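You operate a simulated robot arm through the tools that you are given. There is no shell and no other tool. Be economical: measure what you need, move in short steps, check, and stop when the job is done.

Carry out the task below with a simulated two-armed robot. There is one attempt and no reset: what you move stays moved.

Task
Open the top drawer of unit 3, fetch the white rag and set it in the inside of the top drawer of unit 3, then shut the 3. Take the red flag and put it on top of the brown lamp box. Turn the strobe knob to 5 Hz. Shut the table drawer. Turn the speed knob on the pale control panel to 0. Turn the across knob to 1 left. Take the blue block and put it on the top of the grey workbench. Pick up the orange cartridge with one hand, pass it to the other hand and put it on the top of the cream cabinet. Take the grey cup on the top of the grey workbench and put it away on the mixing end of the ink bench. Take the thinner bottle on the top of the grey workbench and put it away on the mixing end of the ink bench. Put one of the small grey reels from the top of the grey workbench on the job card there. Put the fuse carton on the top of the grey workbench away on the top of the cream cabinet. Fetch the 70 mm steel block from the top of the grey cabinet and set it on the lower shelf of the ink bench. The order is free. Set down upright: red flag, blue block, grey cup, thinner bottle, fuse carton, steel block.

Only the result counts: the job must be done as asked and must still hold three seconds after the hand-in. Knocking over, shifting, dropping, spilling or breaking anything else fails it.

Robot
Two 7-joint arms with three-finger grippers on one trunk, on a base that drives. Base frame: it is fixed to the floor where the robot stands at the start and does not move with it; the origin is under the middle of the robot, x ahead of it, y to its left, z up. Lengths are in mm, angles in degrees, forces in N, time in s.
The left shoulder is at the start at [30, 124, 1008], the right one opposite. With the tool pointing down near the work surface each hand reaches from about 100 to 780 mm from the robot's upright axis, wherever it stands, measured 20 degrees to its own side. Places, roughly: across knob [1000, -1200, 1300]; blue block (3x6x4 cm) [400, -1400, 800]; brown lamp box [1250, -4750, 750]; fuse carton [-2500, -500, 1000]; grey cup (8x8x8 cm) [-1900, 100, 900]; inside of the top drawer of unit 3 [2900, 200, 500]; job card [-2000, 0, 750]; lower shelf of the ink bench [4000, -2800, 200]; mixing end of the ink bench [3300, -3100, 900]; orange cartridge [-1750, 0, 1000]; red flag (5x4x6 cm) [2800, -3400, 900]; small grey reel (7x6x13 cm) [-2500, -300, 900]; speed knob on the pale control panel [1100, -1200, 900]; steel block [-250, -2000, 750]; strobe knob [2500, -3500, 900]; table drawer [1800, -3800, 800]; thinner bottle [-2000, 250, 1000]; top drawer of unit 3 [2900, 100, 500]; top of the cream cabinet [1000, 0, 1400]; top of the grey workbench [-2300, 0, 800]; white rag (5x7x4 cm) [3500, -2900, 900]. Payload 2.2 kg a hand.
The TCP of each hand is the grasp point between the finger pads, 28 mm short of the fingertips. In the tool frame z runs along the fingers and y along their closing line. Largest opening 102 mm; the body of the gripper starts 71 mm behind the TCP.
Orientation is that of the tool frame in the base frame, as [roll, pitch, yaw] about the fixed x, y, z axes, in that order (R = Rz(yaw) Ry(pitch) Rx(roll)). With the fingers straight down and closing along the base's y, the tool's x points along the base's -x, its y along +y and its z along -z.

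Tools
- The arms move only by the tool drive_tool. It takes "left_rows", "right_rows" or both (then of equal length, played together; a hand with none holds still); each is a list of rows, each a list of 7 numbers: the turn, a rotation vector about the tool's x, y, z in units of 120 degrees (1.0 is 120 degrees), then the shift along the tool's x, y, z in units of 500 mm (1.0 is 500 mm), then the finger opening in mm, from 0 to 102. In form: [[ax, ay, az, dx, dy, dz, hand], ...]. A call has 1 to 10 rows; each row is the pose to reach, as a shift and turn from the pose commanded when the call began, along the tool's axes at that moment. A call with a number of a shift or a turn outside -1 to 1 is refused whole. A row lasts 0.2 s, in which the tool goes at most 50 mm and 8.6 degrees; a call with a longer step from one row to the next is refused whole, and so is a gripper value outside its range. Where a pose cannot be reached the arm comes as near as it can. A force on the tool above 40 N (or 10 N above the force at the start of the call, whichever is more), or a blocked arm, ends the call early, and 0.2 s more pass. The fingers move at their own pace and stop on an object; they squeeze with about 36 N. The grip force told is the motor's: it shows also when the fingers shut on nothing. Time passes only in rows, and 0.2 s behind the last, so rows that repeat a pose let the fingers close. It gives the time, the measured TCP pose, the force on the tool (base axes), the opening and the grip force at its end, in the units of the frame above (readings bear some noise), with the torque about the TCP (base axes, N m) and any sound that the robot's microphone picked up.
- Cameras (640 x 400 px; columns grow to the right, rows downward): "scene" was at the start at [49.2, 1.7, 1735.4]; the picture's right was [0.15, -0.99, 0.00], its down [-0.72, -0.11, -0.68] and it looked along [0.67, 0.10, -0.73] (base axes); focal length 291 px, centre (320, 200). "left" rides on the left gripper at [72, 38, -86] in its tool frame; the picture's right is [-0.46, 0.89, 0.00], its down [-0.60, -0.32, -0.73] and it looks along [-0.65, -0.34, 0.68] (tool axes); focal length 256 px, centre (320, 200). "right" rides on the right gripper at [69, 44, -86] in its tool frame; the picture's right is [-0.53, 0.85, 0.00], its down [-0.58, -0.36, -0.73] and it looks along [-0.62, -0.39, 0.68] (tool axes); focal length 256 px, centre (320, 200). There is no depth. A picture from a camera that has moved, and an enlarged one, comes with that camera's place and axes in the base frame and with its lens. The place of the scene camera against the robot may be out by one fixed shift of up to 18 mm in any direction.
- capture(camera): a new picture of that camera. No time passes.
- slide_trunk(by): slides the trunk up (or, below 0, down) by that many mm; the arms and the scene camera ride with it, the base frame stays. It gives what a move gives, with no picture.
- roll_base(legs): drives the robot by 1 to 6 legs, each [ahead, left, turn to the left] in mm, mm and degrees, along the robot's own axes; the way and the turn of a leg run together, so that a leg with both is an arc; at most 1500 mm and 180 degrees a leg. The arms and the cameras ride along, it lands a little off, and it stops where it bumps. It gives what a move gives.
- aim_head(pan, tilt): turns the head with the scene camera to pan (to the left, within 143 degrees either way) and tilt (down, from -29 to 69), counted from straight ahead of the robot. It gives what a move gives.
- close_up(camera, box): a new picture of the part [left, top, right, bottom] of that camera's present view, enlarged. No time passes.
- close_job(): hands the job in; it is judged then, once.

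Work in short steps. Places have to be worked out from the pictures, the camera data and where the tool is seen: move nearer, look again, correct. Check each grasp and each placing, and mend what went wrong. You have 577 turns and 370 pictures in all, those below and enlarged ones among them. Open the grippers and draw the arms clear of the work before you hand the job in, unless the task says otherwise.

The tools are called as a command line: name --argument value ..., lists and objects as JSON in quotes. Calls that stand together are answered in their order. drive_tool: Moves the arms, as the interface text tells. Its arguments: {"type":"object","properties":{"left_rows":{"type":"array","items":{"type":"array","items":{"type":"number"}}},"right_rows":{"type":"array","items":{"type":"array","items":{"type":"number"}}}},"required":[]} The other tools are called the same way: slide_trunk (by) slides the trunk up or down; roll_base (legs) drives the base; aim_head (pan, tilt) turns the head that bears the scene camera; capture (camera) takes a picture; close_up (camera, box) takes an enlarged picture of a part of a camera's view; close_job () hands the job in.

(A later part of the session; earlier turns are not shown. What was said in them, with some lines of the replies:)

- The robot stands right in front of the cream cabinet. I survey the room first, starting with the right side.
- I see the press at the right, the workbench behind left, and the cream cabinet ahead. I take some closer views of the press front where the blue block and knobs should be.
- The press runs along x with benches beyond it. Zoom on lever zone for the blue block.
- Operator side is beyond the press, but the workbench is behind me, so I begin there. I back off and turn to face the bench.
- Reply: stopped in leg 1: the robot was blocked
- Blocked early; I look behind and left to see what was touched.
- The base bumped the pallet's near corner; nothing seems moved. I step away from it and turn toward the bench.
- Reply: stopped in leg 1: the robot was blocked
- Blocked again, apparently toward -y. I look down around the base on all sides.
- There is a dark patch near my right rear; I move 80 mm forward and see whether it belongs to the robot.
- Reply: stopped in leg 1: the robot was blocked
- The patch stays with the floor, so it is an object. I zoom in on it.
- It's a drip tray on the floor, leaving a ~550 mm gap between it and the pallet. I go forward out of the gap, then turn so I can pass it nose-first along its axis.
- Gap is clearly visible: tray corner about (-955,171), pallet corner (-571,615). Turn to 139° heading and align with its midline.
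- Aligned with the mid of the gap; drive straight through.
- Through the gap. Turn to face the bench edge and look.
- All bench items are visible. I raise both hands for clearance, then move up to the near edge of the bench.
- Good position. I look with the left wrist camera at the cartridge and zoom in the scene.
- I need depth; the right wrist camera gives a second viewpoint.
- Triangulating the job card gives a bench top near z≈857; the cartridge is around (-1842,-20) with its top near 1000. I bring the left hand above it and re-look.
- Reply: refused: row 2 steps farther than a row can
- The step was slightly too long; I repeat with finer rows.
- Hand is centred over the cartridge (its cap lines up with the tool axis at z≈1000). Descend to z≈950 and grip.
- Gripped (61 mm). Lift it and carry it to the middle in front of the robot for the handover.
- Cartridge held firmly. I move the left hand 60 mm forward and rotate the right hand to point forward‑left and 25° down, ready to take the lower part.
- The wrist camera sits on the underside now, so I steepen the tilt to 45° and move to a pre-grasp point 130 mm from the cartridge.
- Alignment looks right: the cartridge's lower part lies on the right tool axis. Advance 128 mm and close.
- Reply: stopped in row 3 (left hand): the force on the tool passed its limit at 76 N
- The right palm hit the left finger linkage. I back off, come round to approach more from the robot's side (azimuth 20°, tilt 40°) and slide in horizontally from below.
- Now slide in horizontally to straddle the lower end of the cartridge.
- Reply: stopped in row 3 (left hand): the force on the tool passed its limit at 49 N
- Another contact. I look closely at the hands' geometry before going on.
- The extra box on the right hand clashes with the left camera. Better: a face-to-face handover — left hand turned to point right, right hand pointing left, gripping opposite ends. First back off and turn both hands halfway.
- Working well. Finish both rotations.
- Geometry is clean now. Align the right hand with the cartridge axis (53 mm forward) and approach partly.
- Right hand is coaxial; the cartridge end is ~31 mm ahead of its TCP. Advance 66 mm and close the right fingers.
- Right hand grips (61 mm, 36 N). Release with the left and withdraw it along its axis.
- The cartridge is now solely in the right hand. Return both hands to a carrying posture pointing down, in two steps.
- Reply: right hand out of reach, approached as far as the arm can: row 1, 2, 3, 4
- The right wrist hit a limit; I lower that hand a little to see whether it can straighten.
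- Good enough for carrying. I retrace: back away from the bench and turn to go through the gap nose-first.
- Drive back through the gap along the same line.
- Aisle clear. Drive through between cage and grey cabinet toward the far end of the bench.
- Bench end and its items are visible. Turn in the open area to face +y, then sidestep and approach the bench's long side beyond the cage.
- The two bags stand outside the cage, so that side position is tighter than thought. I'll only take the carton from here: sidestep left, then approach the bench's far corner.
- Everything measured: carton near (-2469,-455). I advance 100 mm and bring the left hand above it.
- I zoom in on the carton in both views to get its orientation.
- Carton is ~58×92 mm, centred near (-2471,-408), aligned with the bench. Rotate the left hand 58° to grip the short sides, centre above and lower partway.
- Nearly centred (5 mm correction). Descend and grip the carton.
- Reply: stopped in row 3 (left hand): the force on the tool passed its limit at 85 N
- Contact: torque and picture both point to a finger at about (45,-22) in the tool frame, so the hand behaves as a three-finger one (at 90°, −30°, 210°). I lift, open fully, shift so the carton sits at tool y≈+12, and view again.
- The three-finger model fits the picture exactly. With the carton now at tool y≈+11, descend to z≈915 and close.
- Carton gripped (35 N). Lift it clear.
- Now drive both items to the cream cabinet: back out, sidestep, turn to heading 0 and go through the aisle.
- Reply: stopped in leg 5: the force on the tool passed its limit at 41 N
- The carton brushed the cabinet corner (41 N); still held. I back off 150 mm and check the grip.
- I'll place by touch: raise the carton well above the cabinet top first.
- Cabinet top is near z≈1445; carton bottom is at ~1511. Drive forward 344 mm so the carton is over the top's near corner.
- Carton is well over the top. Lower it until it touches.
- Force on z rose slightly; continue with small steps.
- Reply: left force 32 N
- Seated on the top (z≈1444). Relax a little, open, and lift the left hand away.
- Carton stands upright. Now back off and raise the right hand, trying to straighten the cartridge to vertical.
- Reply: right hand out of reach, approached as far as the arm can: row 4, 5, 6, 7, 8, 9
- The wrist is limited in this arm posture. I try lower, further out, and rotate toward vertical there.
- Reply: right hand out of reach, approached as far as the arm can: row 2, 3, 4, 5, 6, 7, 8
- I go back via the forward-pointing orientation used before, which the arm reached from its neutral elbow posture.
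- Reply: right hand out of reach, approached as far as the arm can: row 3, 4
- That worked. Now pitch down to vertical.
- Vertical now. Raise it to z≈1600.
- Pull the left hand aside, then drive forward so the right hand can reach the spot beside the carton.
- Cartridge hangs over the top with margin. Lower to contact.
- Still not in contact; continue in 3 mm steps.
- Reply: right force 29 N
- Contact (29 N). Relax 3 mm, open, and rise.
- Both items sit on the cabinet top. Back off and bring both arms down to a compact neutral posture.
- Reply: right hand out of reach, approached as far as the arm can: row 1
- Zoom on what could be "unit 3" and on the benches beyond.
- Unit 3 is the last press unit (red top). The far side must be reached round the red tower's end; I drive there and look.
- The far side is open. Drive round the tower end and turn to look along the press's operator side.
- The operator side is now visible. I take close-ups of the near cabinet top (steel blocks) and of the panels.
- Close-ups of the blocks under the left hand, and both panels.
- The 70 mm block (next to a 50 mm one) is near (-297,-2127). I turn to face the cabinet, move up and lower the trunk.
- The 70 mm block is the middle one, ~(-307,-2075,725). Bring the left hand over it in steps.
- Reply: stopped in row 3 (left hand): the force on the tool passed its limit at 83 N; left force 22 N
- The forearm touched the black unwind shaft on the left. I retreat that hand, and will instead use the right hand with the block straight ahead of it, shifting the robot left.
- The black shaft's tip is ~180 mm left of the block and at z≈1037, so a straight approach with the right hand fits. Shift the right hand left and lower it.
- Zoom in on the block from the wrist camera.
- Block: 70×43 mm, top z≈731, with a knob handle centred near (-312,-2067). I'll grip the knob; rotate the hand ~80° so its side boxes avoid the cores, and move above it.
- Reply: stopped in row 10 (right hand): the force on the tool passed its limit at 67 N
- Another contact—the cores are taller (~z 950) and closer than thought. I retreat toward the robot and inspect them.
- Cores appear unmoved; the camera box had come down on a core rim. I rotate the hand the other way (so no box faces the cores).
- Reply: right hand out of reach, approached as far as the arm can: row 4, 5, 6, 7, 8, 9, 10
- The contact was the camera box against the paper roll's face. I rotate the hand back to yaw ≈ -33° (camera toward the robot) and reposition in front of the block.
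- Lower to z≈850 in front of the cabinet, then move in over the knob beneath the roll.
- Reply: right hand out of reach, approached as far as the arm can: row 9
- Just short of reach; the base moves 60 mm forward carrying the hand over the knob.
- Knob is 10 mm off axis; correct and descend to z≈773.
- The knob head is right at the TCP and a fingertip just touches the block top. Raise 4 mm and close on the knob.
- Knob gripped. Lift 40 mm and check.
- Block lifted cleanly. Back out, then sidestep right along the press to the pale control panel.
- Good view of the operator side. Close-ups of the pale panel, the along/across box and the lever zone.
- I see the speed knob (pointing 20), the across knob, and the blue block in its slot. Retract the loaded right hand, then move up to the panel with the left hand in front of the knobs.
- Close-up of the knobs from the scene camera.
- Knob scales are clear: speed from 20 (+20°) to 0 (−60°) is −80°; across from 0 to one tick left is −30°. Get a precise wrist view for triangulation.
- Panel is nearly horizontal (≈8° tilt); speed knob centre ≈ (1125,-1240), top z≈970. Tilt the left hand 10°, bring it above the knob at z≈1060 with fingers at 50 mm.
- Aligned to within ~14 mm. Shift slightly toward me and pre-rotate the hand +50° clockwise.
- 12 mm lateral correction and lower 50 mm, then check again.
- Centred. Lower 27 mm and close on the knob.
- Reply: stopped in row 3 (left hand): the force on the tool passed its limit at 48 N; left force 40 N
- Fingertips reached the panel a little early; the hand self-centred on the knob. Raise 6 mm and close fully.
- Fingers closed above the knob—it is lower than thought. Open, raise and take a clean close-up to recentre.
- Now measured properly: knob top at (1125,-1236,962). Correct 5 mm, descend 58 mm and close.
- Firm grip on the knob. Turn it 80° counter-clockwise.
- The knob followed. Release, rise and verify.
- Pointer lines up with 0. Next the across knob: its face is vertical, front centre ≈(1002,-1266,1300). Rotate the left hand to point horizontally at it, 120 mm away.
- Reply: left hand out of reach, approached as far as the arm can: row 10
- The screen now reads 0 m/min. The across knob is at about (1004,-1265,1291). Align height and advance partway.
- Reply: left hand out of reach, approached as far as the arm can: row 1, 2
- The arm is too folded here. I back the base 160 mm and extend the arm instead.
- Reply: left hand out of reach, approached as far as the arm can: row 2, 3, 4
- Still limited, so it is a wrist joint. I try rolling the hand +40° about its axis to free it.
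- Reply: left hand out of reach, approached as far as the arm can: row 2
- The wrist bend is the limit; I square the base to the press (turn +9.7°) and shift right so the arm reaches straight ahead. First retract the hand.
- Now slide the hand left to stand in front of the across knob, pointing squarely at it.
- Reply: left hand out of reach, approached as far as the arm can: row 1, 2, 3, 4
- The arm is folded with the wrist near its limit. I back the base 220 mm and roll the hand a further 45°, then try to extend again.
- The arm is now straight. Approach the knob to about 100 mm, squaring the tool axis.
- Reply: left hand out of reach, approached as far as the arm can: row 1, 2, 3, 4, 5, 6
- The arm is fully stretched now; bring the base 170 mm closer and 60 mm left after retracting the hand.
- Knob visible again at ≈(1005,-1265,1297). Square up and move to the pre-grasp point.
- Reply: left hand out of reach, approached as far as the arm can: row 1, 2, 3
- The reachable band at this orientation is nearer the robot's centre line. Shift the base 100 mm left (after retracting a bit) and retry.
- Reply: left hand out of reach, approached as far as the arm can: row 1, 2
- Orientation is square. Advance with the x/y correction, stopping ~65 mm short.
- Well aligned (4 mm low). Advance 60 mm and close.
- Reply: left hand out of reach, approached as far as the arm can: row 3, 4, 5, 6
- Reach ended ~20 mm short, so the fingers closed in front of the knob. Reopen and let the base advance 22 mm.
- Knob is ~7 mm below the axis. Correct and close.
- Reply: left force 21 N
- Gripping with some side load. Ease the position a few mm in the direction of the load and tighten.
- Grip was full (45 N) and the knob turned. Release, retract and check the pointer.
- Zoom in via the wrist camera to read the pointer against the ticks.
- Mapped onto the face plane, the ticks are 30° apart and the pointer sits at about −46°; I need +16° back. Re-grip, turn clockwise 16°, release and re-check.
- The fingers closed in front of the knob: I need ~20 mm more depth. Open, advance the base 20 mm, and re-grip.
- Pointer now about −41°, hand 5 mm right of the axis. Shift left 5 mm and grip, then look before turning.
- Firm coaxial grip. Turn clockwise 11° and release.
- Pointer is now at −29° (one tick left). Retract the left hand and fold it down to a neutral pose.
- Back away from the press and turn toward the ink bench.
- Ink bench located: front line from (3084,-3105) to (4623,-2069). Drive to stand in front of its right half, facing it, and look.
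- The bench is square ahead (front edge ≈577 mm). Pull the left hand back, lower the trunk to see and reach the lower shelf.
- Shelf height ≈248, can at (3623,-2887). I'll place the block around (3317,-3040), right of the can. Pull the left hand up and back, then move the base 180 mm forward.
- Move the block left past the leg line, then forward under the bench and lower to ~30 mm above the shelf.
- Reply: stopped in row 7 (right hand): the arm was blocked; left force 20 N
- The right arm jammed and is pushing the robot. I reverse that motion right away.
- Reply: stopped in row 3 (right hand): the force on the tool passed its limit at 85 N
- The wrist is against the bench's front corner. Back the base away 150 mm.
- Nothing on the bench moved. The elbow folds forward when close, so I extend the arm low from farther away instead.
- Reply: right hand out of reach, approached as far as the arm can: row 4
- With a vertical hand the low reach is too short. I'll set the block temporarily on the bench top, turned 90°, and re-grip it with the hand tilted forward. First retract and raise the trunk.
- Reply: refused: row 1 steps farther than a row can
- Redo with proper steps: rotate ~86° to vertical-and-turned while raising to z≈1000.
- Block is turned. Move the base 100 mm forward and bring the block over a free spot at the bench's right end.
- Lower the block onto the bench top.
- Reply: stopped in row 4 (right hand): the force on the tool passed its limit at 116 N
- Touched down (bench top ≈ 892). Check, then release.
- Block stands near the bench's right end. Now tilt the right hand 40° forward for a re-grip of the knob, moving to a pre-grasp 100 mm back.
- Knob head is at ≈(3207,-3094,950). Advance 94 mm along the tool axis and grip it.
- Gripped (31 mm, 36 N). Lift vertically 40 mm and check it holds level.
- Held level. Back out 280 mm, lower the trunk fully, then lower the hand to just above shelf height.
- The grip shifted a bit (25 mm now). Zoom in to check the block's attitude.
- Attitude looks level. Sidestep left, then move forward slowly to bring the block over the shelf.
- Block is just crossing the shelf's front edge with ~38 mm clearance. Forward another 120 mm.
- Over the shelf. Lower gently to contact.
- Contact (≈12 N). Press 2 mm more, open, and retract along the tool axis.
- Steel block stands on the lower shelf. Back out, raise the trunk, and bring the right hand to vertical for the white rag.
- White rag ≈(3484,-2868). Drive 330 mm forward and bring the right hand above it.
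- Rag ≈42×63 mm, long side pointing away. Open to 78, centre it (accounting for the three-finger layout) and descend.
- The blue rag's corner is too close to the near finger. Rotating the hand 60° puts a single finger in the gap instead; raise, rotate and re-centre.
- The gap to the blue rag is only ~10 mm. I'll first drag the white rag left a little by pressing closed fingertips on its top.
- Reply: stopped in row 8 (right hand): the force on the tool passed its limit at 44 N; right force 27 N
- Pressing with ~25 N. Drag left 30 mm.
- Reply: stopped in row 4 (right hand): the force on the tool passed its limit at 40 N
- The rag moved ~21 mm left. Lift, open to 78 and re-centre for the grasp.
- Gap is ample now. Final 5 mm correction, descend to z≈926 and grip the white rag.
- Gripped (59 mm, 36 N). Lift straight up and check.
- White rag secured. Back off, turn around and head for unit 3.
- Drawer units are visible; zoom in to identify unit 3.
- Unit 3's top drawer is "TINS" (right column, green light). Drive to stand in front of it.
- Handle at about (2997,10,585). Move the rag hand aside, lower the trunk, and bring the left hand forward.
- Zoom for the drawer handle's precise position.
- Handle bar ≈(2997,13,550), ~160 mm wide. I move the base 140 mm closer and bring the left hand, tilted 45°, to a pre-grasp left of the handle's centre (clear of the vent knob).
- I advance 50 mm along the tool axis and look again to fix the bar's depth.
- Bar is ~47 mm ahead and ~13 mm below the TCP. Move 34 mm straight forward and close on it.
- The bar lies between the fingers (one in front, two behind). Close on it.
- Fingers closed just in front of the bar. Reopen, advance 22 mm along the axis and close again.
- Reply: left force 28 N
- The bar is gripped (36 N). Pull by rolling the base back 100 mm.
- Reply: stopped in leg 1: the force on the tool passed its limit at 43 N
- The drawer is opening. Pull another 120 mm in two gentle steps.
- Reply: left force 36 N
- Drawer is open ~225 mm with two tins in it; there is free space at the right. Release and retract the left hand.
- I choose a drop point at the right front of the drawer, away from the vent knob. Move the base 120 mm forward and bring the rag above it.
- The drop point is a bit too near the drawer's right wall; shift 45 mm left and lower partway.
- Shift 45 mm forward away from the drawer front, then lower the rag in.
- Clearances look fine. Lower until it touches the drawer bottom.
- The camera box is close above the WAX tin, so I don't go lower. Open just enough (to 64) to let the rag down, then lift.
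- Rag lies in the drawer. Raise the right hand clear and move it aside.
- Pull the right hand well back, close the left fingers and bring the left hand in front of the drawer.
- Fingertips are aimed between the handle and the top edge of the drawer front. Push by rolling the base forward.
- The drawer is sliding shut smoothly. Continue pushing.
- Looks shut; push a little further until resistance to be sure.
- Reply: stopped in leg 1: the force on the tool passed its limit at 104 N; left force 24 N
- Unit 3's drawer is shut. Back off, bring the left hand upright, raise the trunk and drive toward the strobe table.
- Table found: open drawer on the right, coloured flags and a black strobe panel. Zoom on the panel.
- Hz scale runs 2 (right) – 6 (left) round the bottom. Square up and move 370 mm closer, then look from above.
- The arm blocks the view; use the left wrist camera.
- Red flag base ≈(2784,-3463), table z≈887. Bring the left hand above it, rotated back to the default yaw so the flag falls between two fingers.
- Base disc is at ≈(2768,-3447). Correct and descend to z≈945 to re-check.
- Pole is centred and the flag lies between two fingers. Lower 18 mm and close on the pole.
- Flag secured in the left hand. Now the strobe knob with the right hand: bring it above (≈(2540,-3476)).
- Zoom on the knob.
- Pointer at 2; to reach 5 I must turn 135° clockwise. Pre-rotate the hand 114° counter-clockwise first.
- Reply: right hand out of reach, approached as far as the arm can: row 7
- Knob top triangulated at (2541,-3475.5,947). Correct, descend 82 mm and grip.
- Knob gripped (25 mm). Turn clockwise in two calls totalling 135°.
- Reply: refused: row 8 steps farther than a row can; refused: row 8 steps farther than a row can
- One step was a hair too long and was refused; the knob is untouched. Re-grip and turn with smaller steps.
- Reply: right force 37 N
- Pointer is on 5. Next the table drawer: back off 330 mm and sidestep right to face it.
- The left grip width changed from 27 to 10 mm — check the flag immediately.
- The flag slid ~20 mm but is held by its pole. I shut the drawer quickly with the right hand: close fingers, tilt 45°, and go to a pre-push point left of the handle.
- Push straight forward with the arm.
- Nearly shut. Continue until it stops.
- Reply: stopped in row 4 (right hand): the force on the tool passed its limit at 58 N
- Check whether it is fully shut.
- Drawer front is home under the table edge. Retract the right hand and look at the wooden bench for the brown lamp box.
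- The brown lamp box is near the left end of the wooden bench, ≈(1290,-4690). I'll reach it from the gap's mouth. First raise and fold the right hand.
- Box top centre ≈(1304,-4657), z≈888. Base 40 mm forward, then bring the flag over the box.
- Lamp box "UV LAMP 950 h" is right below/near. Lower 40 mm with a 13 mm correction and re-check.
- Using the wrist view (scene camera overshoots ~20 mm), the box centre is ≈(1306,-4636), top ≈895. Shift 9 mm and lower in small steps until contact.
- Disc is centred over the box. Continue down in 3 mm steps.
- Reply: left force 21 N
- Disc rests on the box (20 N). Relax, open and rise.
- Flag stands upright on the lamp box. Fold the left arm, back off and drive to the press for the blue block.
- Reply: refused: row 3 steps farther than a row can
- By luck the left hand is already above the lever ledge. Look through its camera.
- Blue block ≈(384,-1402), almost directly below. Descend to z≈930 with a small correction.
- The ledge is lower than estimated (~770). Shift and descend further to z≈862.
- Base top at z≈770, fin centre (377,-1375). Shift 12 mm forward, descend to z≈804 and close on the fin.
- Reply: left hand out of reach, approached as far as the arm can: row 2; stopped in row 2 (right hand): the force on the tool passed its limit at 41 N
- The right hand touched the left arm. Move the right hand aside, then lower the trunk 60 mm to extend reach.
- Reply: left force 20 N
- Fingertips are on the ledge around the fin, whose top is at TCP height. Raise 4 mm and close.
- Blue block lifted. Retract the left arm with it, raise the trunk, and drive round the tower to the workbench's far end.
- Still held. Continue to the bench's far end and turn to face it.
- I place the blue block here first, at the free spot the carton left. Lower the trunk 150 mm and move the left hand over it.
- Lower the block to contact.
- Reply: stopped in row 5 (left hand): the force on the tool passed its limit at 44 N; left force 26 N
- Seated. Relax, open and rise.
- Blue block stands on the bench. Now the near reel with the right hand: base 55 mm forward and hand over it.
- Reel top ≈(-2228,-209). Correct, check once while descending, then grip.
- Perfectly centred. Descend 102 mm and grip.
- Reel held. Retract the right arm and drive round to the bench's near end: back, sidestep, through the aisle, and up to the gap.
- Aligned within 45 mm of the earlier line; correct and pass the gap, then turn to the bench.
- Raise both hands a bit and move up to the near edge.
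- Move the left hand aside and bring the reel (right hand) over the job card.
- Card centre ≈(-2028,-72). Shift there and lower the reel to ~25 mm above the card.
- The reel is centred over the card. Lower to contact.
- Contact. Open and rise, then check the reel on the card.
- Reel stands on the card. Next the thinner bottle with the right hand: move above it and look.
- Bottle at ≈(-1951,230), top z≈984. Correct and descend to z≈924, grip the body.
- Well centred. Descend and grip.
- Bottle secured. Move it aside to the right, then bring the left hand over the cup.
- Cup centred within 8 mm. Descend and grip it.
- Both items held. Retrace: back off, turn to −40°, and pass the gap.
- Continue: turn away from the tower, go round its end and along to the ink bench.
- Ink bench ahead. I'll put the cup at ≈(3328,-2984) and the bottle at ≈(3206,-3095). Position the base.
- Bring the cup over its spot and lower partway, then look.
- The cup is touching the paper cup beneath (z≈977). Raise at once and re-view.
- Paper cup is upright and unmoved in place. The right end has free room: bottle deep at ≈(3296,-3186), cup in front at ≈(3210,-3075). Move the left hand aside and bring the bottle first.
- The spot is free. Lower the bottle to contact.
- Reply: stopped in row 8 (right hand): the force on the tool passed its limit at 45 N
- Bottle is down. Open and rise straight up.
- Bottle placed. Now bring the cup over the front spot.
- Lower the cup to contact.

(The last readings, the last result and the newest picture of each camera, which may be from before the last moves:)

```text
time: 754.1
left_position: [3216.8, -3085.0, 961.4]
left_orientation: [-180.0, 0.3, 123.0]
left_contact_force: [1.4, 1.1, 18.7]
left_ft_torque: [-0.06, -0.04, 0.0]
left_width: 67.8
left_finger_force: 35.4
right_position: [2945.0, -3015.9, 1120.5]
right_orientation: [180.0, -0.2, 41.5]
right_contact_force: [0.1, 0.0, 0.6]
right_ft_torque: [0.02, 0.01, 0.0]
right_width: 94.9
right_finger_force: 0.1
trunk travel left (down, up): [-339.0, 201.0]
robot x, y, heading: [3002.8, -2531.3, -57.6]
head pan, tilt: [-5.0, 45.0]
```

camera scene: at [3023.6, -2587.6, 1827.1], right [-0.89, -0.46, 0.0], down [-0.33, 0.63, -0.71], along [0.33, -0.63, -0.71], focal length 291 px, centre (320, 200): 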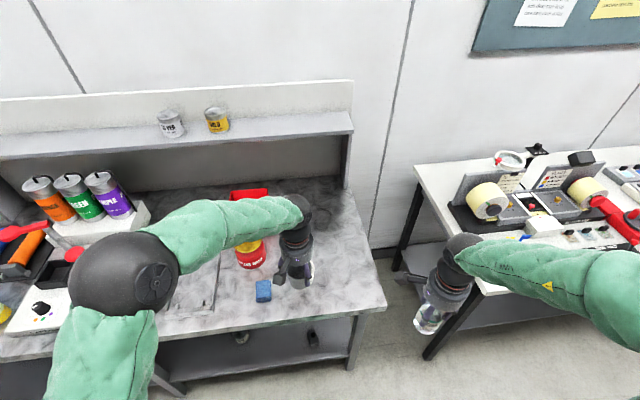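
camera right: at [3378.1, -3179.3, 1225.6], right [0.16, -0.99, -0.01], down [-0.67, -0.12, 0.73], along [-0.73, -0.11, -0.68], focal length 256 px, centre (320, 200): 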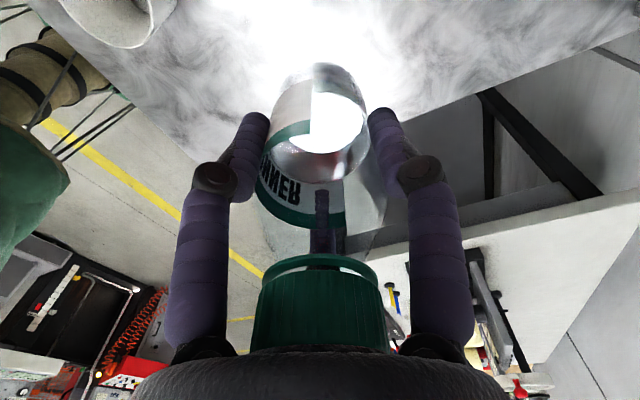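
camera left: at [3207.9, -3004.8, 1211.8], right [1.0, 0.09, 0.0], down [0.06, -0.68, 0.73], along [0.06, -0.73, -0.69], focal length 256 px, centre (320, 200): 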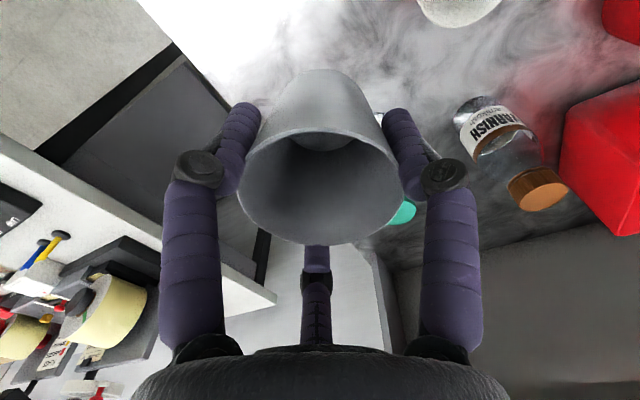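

Cup is down. Open, rise straight up and check.

drive_tool --left_rows '[[0, 0, 0, 0, 0, -0.004, 50], [0, 0, 0, 0, 0, -0.004, 80], [0, 0, 0, 0, 0, -0.004, 102], [0, 0, 0, 0, 0, -0.06, 102], [0, 0, 0, 0, 0, -0.14, 102], [0, 0, 0, 0, 0, -0.22, 102], [0, 0, 0, 0, 0, -0.3, 102], [0, 0, 0, 0.08, 0.02, -0.3, 102], [0, 0, 0, 0.16, 0.05, -0.3, 102], [0, 0, 0, 0.24, 0.08, -0.3, 102]]'

roll_base --legs '[[-350, 0, 0]]'

capture --camera "scene"

close_up --camera "scene" --box '[220, 100, 420, 300]'

```text
time: 756.3
left_position: [3182.3, -2959.9, 1107.2]
left_orientation: [179.9, -0.1, 122.8]
left_contact_force: [-0.7, 0.4, -0.6]
left_ft_torque: [-0.03, 0.02, 0.01]
left_width: 102.1
left_finger_force: 0.1
right_position: [2943.6, -3015.4, 1122.5]
right_orientation: [179.9, -0.2, 41.4]
right_contact_force: [0.1, 0.7, 0.4]
right_ft_torque: [-0.04, 0.0, 0.01]
right_width: 95.3
right_finger_force: 0.1
trunk travel left (down, up): [-339.0, 201.0]
robot x, y, heading: [2999.6, -2528.4, -57.6]
head pan, tilt: [-5.0, 45.0]
```

```text
time: 758.5
left_position: [2996.0, -2670.3, 1108.8]
left_orientation: [-179.9, -0.1, 122.6]
left_contact_force: [0.2, -0.8, -0.1]
left_ft_torque: [0.0, -0.02, 0.0]
left_width: 102.0
left_finger_force: 0.0
right_position: [2756.0, -2725.9, 1121.1]
right_orientation: [180.0, -0.2, 41.3]
right_contact_force: [-0.1, -0.1, 0.2]
right_ft_torque: [-0.02, -0.03, -0.02]
right_width: 94.8
right_finger_force: 0.0
trunk travel left (down, up): [-339.0, 201.0]
robot x, y, heading: [2815.7, -2231.6, -57.4]
head pan, tilt: [-5.0, 45.0]
```

```text
50 pictures are left
camera scene: at [2836.5, -2293.7, 1827.2], right [-0.89, -0.46, 0.0], down [-0.33, 0.63, -0.71], along [0.33, -0.63, -0.71], focal length 291 px, centre (320, 200)
```

scene: 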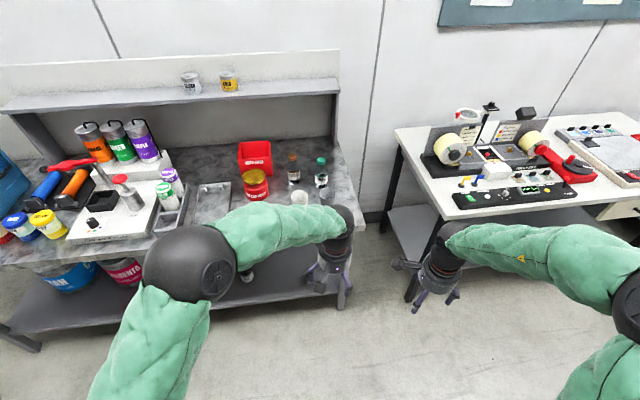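

```text
2.00 times, centred on (320, 200) of scene
camera zoom: at [2836.5, -2293.7, 1827.2], right [-0.89, -0.46, 0.0], down [-0.33, 0.63, -0.71], along [0.33, -0.63, -0.71], focal length 582 px, centre (320, 200)
```

zoom: 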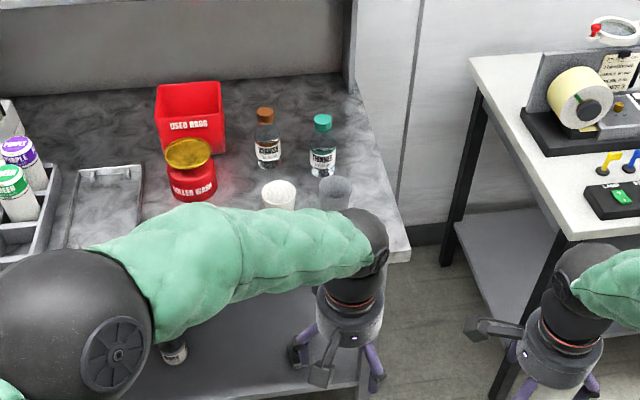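

All placed. Double-check the table drawer in this view.

aim_head --pan -35 --tilt 30

capture --camera "scene"

close_up --camera "scene" --box '[320, 150, 560, 300]'

```text
time: 759.5
left_position: [2995.4, -2670.8, 1107.5]
left_orientation: [-180.0, -0.1, 122.6]
left_contact_force: [0.8, 0.5, 0.1]
left_ft_torque: [0.0, 0.0, -0.01]
left_width: 102.1
left_finger_force: 0.1
right_position: [2757.4, -2725.6, 1121.7]
right_orientation: [-180.0, -0.2, 41.3]
right_contact_force: [-0.5, -0.7, 1.2]
right_ft_torque: [0.02, -0.01, 0.01]
right_width: 94.8
right_finger_force: 0.1
trunk travel left (down, up): [-339.0, 201.0]
robot x, y, heading: [2817.1, -2237.6, -57.8]
head pan, tilt: [-35.0, 30.0]
```

```text
48 pictures are left
camera scene: at [2795.5, -2312.5, 1849.7], right [-1.0, 0.04, 0.0], down [0.02, 0.5, -0.87], along [-0.04, -0.86, -0.5], focal length 291 px, centre (320, 200)
```

scene: 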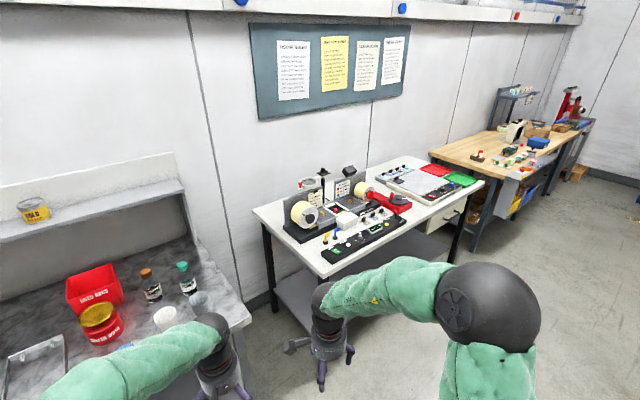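

```text
2.67 times, centred on (440, 225) of scene
camera zoom: at [2795.5, -2312.5, 1849.7], right [-1.0, 0.04, 0.0], down [0.02, 0.5, -0.87], along [-0.04, -0.86, -0.5], focal length 776 px, centre (0, 133)
```

zoom: 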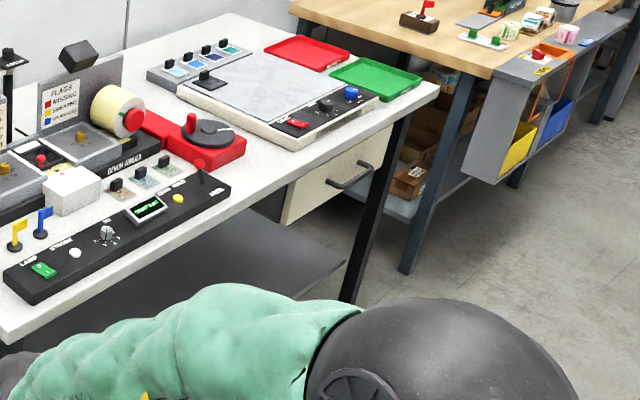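

Drawer shut, flag upright on the lamp box, all items in place, both hands open and clear. I hand in.

close_job

```text
The job is handed in.
```

I worked through every part of the task and handed the job in; I have not seen the verdict.

The points I am least sure of are below.

- **Bumps and contacts:** The base bumped the floor pallet and the drip tray. The hands touched the cream cabinet, the paper roll, the unwind shaft, the ink bench edge and the paper cup on that bench. Nothing looked shifted afterwards, but I could not confirm it to the millimetre.
- **White rag:** I dragged it about 20 mm along the ink bench before gripping it, because the blue rag sat too close. In the unit 3 drawer I let it drop the last short distance.
- **Steel block:** I set the 70 mm block down on the ink bench once to change my grip. It now stands upright on the lower shelf.
- **Across knob:** It first overshot to about 46° left, so I turned it back. It reads about 29°, which is one tick (30°) left.
- **Orange cartridge:** It stands cap-down on the cream cabinet. It was not on the set-down-upright list.
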